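You operate a simulated robot arm through the tools that you are given. There is no shell and no other tool. Be economical: measure what you need, move in short steps, check, and stop when the job is done.

Carry out the task below with a simulated robot arm. There is one attempt and no reset: what you move stays moved.

TASK
Slide the purple rivet plate along the top of the end bench of the line until it stands next to the blue grease tin.
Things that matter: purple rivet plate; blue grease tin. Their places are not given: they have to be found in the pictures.

It is judged by the outcome, as a careful person would: the job done as asked, and still so three seconds after it is handed in. It fails if anything else is knocked over, pushed out of place, dropped, spilled or broken.

THE ROBOT
A 7-joint arm with a two-finger parallel gripper, fixed in place. Base frame: the origin is at the foot of the arm, x ahead of it, y to its left, z up; the work surface is at about z = 0. Lengths are in mm, angles in rad, forces in N, time in s.
With the tool pointing down near the work surface it reaches from about 220 to 580 mm from the base axis. Its first joint turns from -1.152 to 1.152 rad. Payload 2.5 kg.
Tool frame: the origin (TCP) lies between the finger pads and is the grasp point; the fingertips stand 23 mm ahead of it; z points along the fingers, y is the line along which they close. The gripper opens to 94 mm. The fingers are 38 mm wide and 10 mm thick; the gripper's body (54 by 96 mm) begins 39 mm behind the TCP.
Orientation is that of the tool frame in the base frame, as a unit quaternion [x, y, z, w]. With the fingers straight down and closing along the base's y, the tool's x points along the base's -x, its y along +y and its z along -z.

THE INTERFACE
- The arm moves only by the tool drive_tool. Its argument "plan" is a list of rows, each a list of 3 entries, a list of its own where there are three numbers: the shift along the tool's x, y, z in units of 500 mm (1.0 is 500 mm), then the turn, a rotation vector about the tool's x, y, z in units of 180 degrees (1.0 is 180 degrees), then the closure, from 0 (fully open) to 1 (shut). In form: [[[tx, ty, tz], [ax, ay, az], gripper], ...]. A call has 1 to 12 rows; each row is the pose to reach, as a shift and turn from the pose commanded when the call began, along the tool's axes at that moment. A call with a number of a shift or a turn outside -1 to 1 is refused whole. A row lasts 0.2 s, in which the tool goes at most 50 mm and 0.15 rad; a call with a longer step from one row to the next is refused whole, and so is a gripper value outside its range. A pose out of reach is approached as far as the arm can. The call stops where the force on the tool passes 40 N (or 10 N more than at its start, if that is more) or the arm is blocked; 0.2 s more then pass. The fingers move at their own pace (about 108 mm/s each) and stop on an object; they squeeze with about 28 N. The grip force told is the motor's: it shows also when the fingers shut on nothing. Time passes only in rows, and 0.2 s behind the last, so rows that repeat a pose let the fingers close. It gives the time, the measured TCP pose, the force on the tool (base axes), the opening and the grip force at its end, in the units of the frame above (readings bear some noise), and new pictures: "pictures" is both (left out), scene, wrist or none.
- Cameras (640 x 400 px; columns grow to the right, rows downward): "scene" is fixed at [102, -396.6, 547.7]; the picture's right is [0.93, -0.36, 0.00], its down [-0.19, -0.50, -0.84] and it looks along [0.30, 0.79, -0.54] (base axes); focal length 332 px, centre (320, 200). "wrist" rides on the gripper at [-39, 0, -44] in the tool frame; the picture's right is [0.00, -1.00, 0.00], its down [0.97, 0.00, -0.24] and it looks along [0.24, 0.00, 0.97] (tool axes); focal length 218 px, centre (320, 200).
- locate(camera, pixels): for up to 12 pixels [column, row] of the newest picture of that camera ("zoom" is the newest enlarged one), the place [x, y, z] in the base frame of the surface seen there, good to about 2 mm. No time passes.
- enlarge(camera, box): a new picture of the part [left, top, right, bottom] of that camera's present view, enlarged. No time passes.
- job_done(): hands the job in; it is judged then, once.

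Work in short steps. Measure before you move; look again where a grasp or a placing could have gone wrong, and mend it. You have 60 turns and 100 pictures in all, the two below and enlarged ones among them. Open the gripper and draw the arm clear of the work before you hand the job in, unless the task says otherwise; then end with one line.

The tools are called after "Request:" as name(argument=value, ...) on one line, values as JSON. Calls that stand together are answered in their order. drive_tool: Moves the arm, as the interface text tells. Its arguments: {"type":"object","properties":{"plan":{"type":"array"},"pictures":{"type":"string","enum":["both","scene","wrist","none"]}},"required":["plan"]} The other tools are called the same way: locate (camera, pixels) gives the place of the surface under pixels of a picture; enlarge (camera, box) takes an enlarged picture of a part of a camera's view; job_done () hands the job in.

At the start:

```text
time_s: 0.0
position: [385.2, 14.0, 227.1]
orientation: [0.0, 1.0, 0.001, 0.0]
ft_force: [-0.1, 0.4, 0.3]
gripper_width: 93.8
finger_force: 0.0
```

scene: 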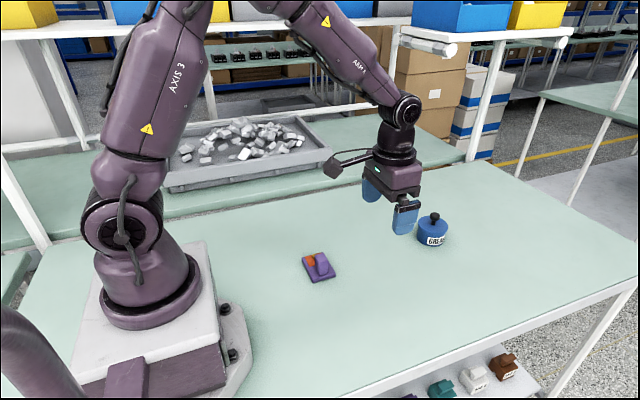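
wrist: 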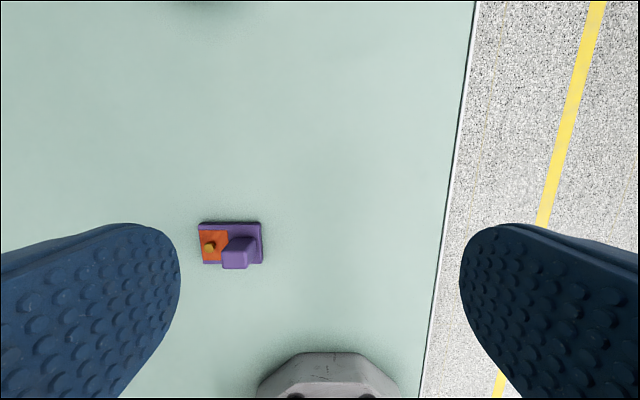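

The scene shows the purple plate near (319,267) and the blue tin near (432,232). I'll enlarge the view and measure both.

Request:
enlarge(camera="scene", box=[270, 190, 470, 315])

Request:
enlarge(camera="wrist", box=[180, 200, 280, 280])

Request:
locate(camera="scene", pixels=[[433, 217], [433, 228], [418, 241], [446, 240], [432, 247], [303, 258], [310, 282], [336, 275], [322, 258], [322, 270], [380, 300]])

Request:
locate(camera="wrist", pixels=[[200, 224], [260, 224], [262, 262], [203, 263], [237, 255], [225, 260], [248, 262], [209, 247], [212, 238], [250, 228], [455, 150], [210, 3]])

```text
3.20 times, centred on (370, 252) of scene
```

zoom: 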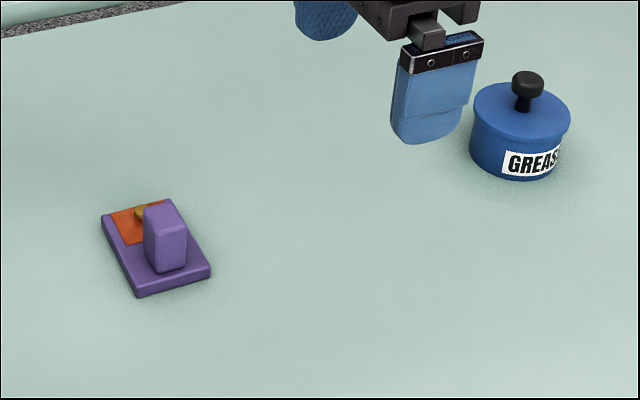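

```text
5.00 times, centred on (230, 240) of wrist
```

zoom: 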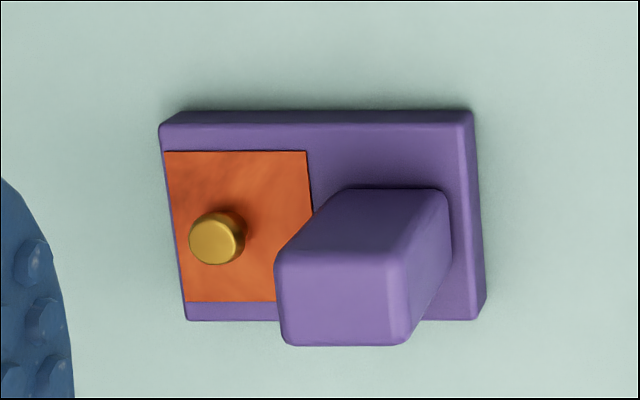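

```text
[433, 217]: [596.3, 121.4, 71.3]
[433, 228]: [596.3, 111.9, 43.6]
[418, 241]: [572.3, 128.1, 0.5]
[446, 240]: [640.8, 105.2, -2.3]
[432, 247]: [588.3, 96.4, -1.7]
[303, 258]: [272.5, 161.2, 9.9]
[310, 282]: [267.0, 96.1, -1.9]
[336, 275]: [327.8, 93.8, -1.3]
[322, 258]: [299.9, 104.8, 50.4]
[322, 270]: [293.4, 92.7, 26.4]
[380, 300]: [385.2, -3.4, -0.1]
```

```text
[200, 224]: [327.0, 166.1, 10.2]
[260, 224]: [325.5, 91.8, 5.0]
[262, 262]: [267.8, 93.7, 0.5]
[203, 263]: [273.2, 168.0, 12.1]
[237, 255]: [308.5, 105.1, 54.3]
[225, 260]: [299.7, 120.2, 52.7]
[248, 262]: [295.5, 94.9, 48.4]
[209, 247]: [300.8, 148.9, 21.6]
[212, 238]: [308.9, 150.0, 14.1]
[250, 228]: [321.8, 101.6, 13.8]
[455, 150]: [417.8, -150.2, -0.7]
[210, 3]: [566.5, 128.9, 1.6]
```

The plate spans about x 270–327, y 93–167, with a purple post about 54 mm high. I need its post faces and the tin outline more precisely.

Request:
locate(camera="zoom", pixels=[[285, 262], [395, 262], [400, 335], [292, 335], [340, 300], [350, 195], [435, 195], [445, 250], [428, 300], [305, 225], [470, 118], [168, 130]])

Request:
enlarge(camera="scene", box=[400, 200, 464, 260])

```text
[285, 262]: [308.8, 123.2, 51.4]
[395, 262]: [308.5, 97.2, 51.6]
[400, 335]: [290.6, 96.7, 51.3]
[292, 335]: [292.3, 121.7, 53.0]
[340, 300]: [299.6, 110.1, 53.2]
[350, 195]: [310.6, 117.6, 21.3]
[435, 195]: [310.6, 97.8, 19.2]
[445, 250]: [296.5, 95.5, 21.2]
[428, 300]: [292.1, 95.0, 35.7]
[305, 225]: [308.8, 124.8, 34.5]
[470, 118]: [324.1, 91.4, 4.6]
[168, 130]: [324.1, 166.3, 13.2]
```

```text
6.67 times, centred on (432, 230) of scene
```

zoom: 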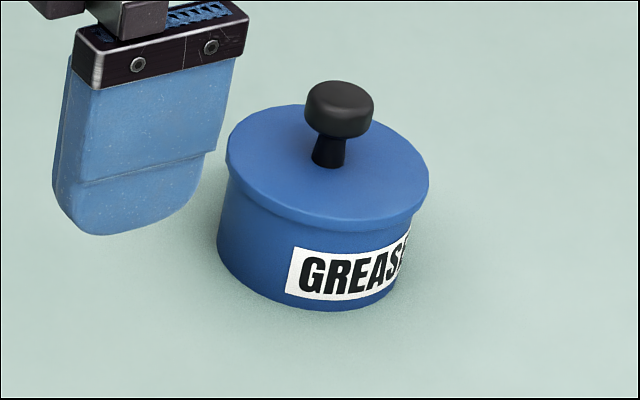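

The post is centred near (300,110), about 22 × 30 mm. Now I'll measure the tin rim.

Request:
locate(camera="zoom", pixels=[[232, 150], [424, 185], [330, 222], [280, 110], [380, 115], [328, 160], [221, 235], [222, 262], [260, 298], [320, 305], [240, 200], [340, 95]])

```text
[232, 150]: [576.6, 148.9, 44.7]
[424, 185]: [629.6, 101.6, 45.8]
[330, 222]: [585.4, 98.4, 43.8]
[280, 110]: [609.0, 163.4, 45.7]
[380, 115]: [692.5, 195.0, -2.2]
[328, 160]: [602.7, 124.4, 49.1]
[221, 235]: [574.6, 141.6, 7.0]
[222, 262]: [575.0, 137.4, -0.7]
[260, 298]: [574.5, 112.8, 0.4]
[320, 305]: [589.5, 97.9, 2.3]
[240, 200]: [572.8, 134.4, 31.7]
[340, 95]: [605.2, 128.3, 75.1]
```

Tin: lid centre about (603,131), radius about 34, knob top z 75. The gripper will come near the tin, so I'll check for anything protruding from the hand (the dark item at (335,165), the body at (400,180)).

Request:
enlarge(camera="scene", box=[310, 90, 450, 240])

Request:
locate(camera="scene", pixels=[[335, 168], [350, 155], [376, 170], [400, 180], [415, 183], [405, 225], [420, 165]])

```text
2.67 times, centred on (380, 165) of scene
```

zoom: 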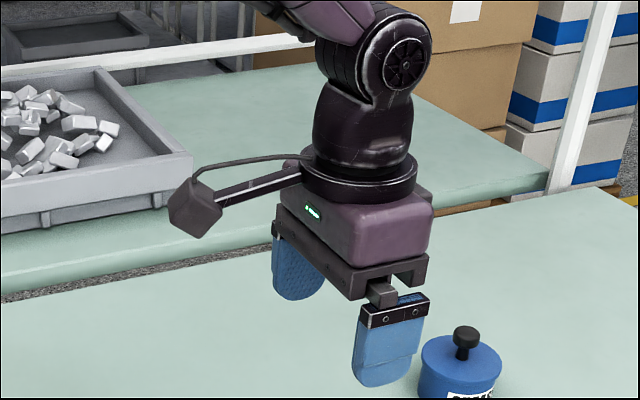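

```text
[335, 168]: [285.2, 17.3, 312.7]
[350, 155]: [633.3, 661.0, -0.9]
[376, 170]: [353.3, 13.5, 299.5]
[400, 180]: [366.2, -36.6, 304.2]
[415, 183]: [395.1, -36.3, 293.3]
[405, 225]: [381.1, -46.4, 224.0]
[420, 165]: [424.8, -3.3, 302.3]
```

The protrusion is on the base side at about z+85, clear of the tin. Moving above the post with the fingers partly open.

Request:
drive_tool(plan=[[[0.034, 0.038, 0.03], [0, 0, 0], 0.36], [[0.07, 0.08, 0.07], [0, 0, 0], 0.36], [[0.11, 0.125, 0.12], [0, 0, 0], 0.36], [[0.15, 0.17, 0.18], [0, 0, 0], 0.36], [[0.1704, 0.192, 0.234], [0, 0, 0], 0.36], [[0.1704, 0.192, 0.234], [0, 0, 0], 0.36]])

```text
time_s: 1.4
position: [301.2, 110.1, 109.6]
orientation: [0.0, 1.0, 0.001, 0.0]
ft_force: [0.3, 0.1, 0.2]
gripper_width: 60.2
finger_force: 0.1
```

scene: 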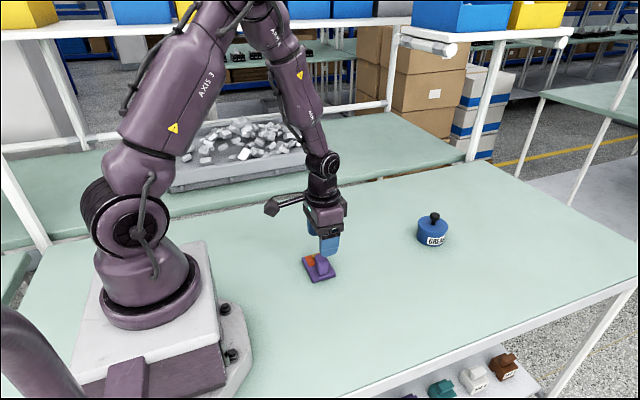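
wrist: 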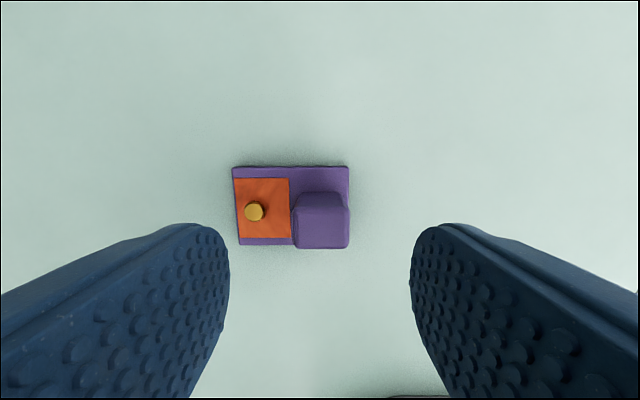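

The post is centred between the fingers. Tin is now unobstructed in the scene; I'll take measurements for both.

Request:
locate(camera="wrist", pixels=[[234, 170], [347, 170], [346, 246], [240, 243], [300, 215], [344, 215], [320, 195], [320, 245], [260, 170], [254, 211]])

Request:
drive_tool(plan=[[[0, 0, 0.06], [0, 0, 0], 0.36], [[0, 0, 0.116], [0, 0, 0], 0.36], [[0, 0, 0.116], [0, 0, 0], 0.36]])

```text
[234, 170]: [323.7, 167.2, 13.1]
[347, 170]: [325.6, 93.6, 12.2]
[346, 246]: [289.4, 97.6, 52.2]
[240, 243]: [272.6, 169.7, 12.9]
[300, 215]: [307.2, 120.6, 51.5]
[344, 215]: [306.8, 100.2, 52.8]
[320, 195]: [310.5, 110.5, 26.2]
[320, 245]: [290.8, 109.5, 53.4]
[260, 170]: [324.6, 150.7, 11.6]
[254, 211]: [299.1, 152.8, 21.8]
```

```text
time_s: 2.2
position: [302.4, 108.4, 52.8]
orientation: [0.0, 1.0, 0.0, 0.0]
ft_force: [-0.4, 0.4, 0.0]
gripper_width: 60.0
finger_force: 0.2
```

scene: 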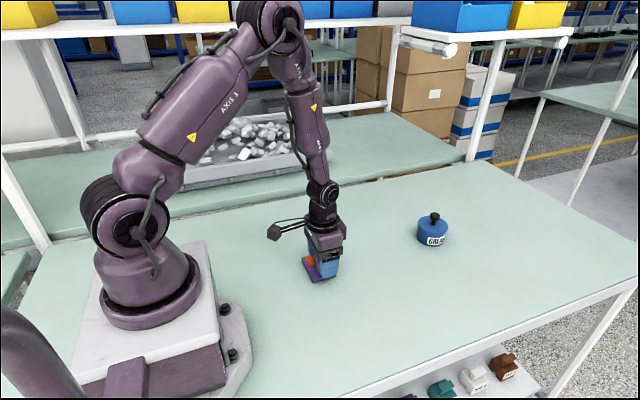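
wrist: 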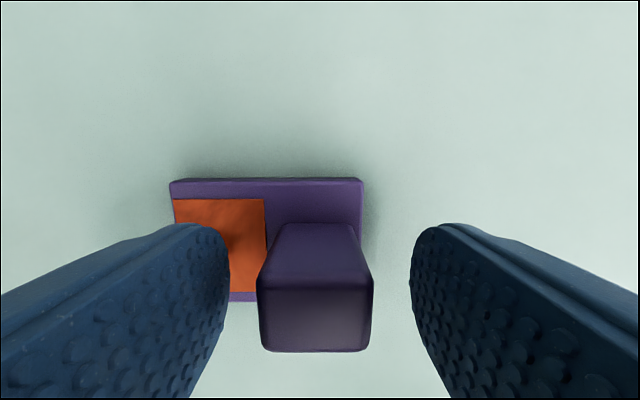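

Fingers straddle the post above the plate. Closing now.

Request:
drive_tool(plan=[[[0, 0, 0], [0, 0, 0], 0.6], [[0, 0, 0], [0, 0, 0], 0.8], [[0, 0, 0], [0, 0, 0], 0.8]], pictures="wrist")

Request:
enlarge(camera="scene", box=[280, 210, 460, 300])

```text
time_s: 3.0
position: [301.7, 109.2, 52.3]
orientation: [-0.001, 1.0, 0.0, 0.0]
ft_force: [-0.4, 0.0, 1.2]
gripper_width: 29.6
finger_force: 28.1
```

wrist: 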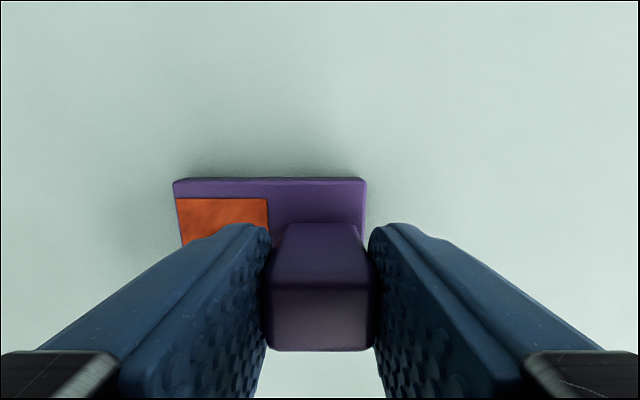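

```text
3.56 times, centred on (370, 255) of scene
```

zoom: 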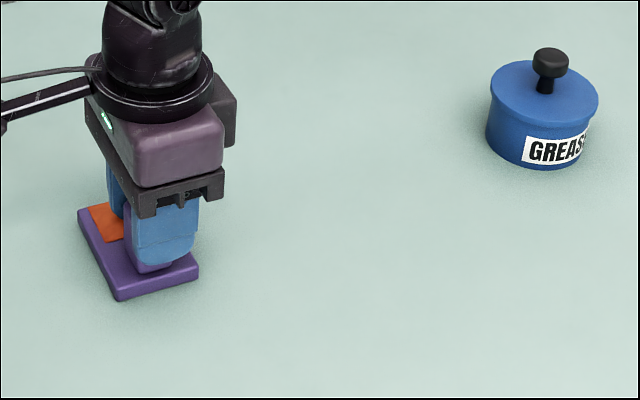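

Gripped (29.6 mm, 28 N). There's a block on the +x side of the hand (zoom 225,110); checking its height versus the tin's knob.

Request:
locate(camera="zoom", pixels=[[228, 110], [230, 135], [232, 100], [222, 143], [492, 90], [500, 75], [495, 108], [487, 130], [490, 145], [597, 105], [535, 115], [520, 165]])

```text
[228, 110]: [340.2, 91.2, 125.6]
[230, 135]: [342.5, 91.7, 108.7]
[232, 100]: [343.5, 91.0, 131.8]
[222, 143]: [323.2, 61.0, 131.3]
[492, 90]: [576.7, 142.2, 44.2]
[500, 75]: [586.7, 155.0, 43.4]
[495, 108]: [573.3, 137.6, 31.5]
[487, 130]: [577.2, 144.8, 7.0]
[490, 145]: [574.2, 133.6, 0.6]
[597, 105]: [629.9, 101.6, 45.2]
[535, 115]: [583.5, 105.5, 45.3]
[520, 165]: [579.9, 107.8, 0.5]
```

The block's underside is at z≈107, clear of the knob (75). Sliding +200 mm along x at a gentle pace, then I'll check.

Request:
drive_tool(plan=[[[-0.02, 0, 0], [0, 0, 0], 0.8], [[-0.06, 0, 0], [0, 0, 0], 0.8], [[-0.1, 0, 0], [0, 0, 0], 0.8], [[-0.14, 0, 0], [0, 0, 0], 0.8], [[-0.18, 0, 0], [0, 0, 0], 0.8], [[-0.22, 0, 0], [0, 0, 0], 0.8], [[-0.26, 0, 0], [0, 0, 0], 0.8], [[-0.3, 0, 0], [0, 0, 0], 0.8], [[-0.34, 0, 0], [0, 0, 0], 0.8], [[-0.38, 0, 0], [0, 0, 0], 0.8], [[-0.4, 0, 0], [0, 0, 0], 0.8], [[-0.4, 0, 0], [0, 0, 0], 0.8]], pictures="both")

Request:
enlarge(camera="scene", box=[360, 190, 470, 265])

```text
time_s: 5.6
position: [498.6, 109.5, 50.7]
orientation: [-0.001, 1.0, 0.001, -0.001]
ft_force: [-0.4, -0.1, 0.3]
gripper_width: 29.4
finger_force: 27.6
```

scene: 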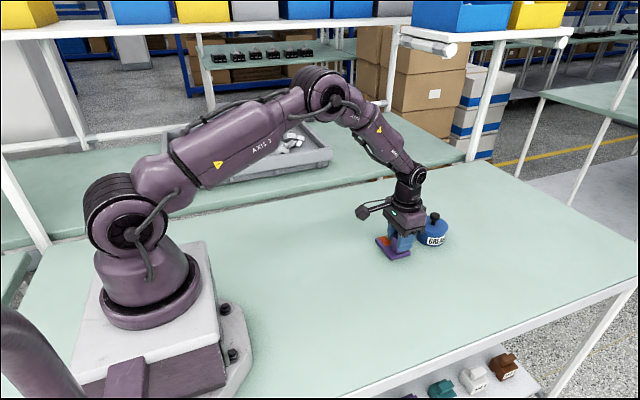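
wrist: 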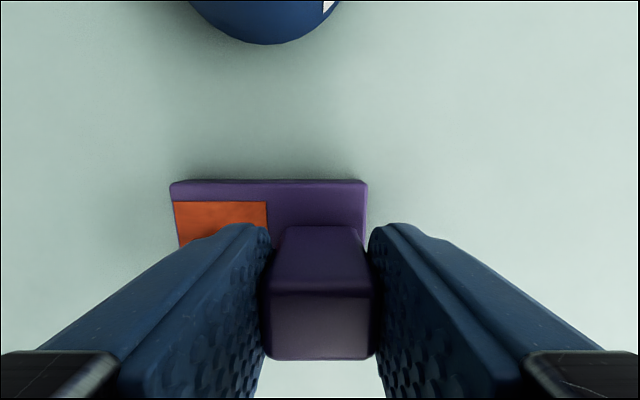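

```text
5.33 times, centred on (415, 228) of scene
```

zoom: 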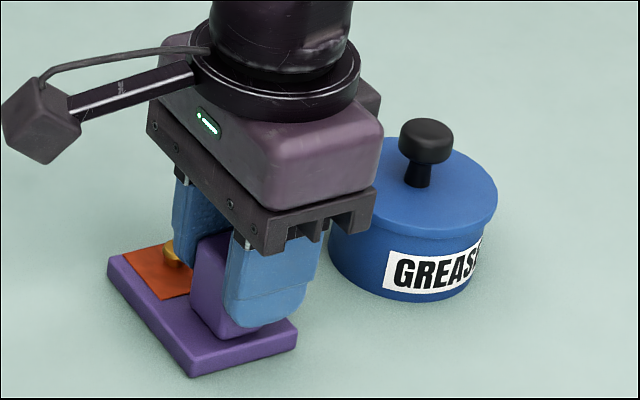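

The plate slid neatly; now I measure the gap to the tin in the wrist view (tin's near edge at about (268,44), plate's front edge at row 181).

Request:
locate(camera="wrist", pixels=[[268, 43], [268, 40], [268, 30], [268, 48], [240, 33], [300, 35], [268, 182], [200, 184], [350, 183], [173, 186], [366, 186], [268, 15]])

```text
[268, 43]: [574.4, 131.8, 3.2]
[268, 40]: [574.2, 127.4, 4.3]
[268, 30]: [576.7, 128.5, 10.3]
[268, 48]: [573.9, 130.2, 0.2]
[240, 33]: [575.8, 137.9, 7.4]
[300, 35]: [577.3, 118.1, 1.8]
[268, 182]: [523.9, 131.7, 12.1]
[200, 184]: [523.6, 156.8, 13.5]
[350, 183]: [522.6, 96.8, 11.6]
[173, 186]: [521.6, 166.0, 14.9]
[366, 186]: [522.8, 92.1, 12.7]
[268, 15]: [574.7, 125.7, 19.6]
```

Gap is about 49 mm to the tin's body at x≈574. Sliding another 41 mm leaves about 8 mm.

Request:
drive_tool(plan=[[[-0.02, 0, 0], [0, 0, 0], 0.8], [[-0.045, 0, 0], [0, 0, 0], 0.8], [[-0.065, 0, 0], [0, 0, 0], 0.8], [[-0.082, 0, 0], [0, 0, 0], 0.8], [[-0.082, 0, 0], [0, 0, 0], 0.8], [[-0.082, 0, 0], [0, 0, 0], 0.8]])

Request:
enlarge(camera="scene", box=[360, 190, 470, 265])

Request:
locate(camera="wrist", pixels=[[268, 182], [268, 160], [268, 150], [268, 140], [268, 120]])

```text
time_s: 7.0
position: [542.7, 110.7, 51.7]
orientation: [0.0, 1.0, 0.0, 0.0]
ft_force: [0.3, -0.4, 0.2]
gripper_width: 29.8
finger_force: 28.4
```

scene: 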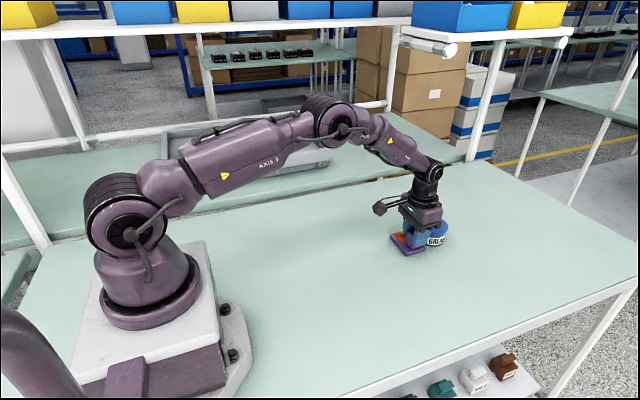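
wrist: 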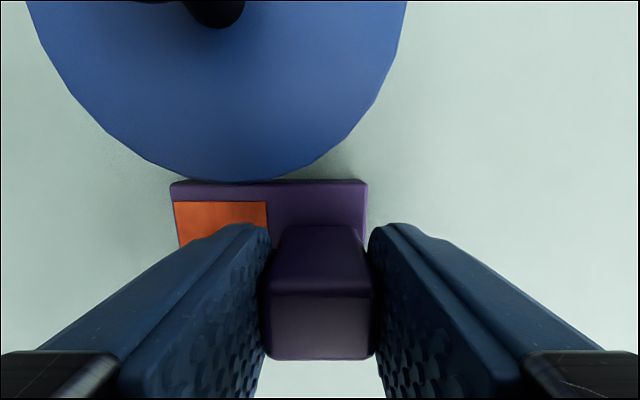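

```text
5.33 times, centred on (415, 228) of scene
```

zoom: 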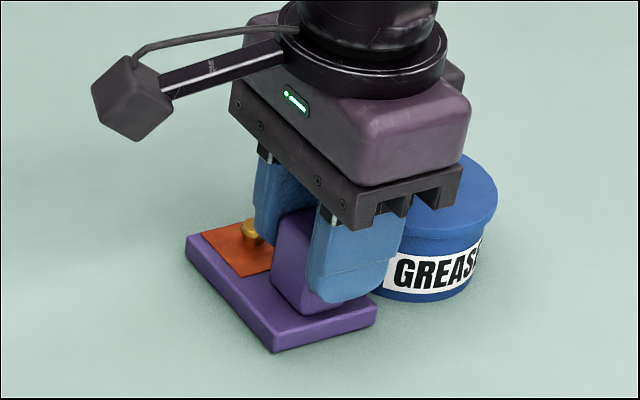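

```text
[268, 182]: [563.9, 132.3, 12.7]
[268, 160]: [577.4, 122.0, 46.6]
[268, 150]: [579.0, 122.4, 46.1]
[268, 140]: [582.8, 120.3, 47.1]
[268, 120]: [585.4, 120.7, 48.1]
```

The plate front is at x≈564, about 8–10 mm from the tin, which hasn't moved. Release and rise straight up, then draw back.

Request:
drive_tool(plan=[[[0, 0, 0], [0, 0, 0], 0.6], [[0, 0, 0], [0, 0, 0], 0.4], [[0, 0, 0], [0, 0, 0], 0.4], [[0, 0, -0.04], [0, 0, 0], 0.4], [[0, 0, -0.1], [0, 0, 0], 0.4], [[0, 0, -0.18], [0, 0, 0], 0.4], [[0.08, 0, -0.22], [0, 0, 0], 0.4], [[0.16, 0, -0.26], [0, 0, 0], 0.4], [[0.24, 0, -0.28], [0, 0, 0], 0.4], [[0.32, 0, -0.3], [0, 0, 0], 0.0], [[0.4, 0, -0.3], [0, 0, 0], 0.0], [[0.4, 0, -0.3], [0, 0, 0], 0.0]])

Request:
enlarge(camera="scene", box=[360, 190, 470, 265])

```text
time_s: 9.6
position: [342.8, 108.3, 202.2]
orientation: [0.0, 1.0, 0.0, 0.0]
ft_force: [0.3, 0.4, -0.5]
gripper_width: 94.2
finger_force: 0.1
```

scene: 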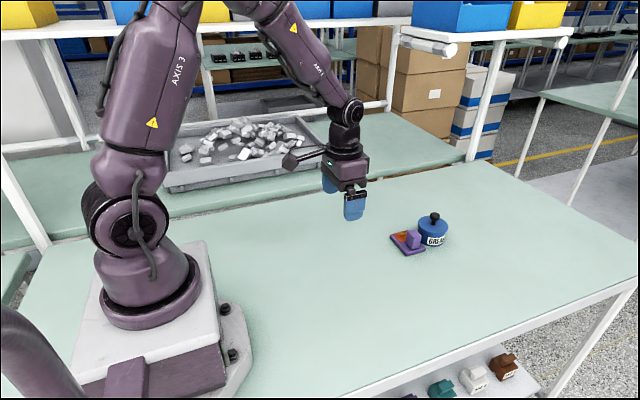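
wrist: 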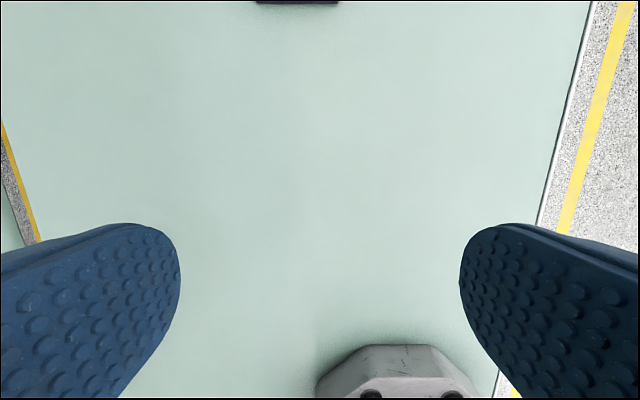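

```text
5.33 times, centred on (415, 228) of scene
```

zoom: 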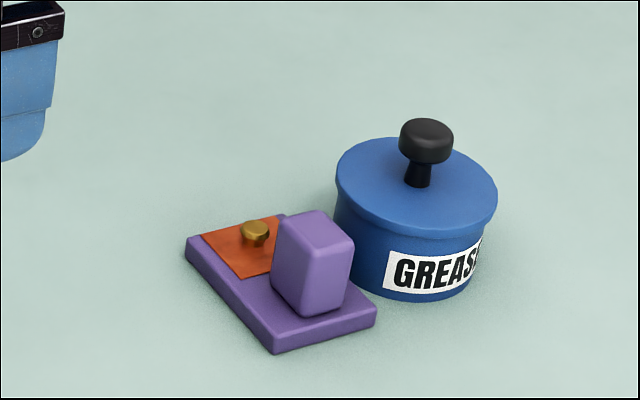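

The plate stands flat right beside the tin, the tin is where it was, and the arm is clear with the gripper open. Handing in.

Request:
job_done()

```text
The job is handed in.
```

The purple rivet plate was slid along the bench and now stands about 8–10 mm from the blue grease tin, which was not moved.
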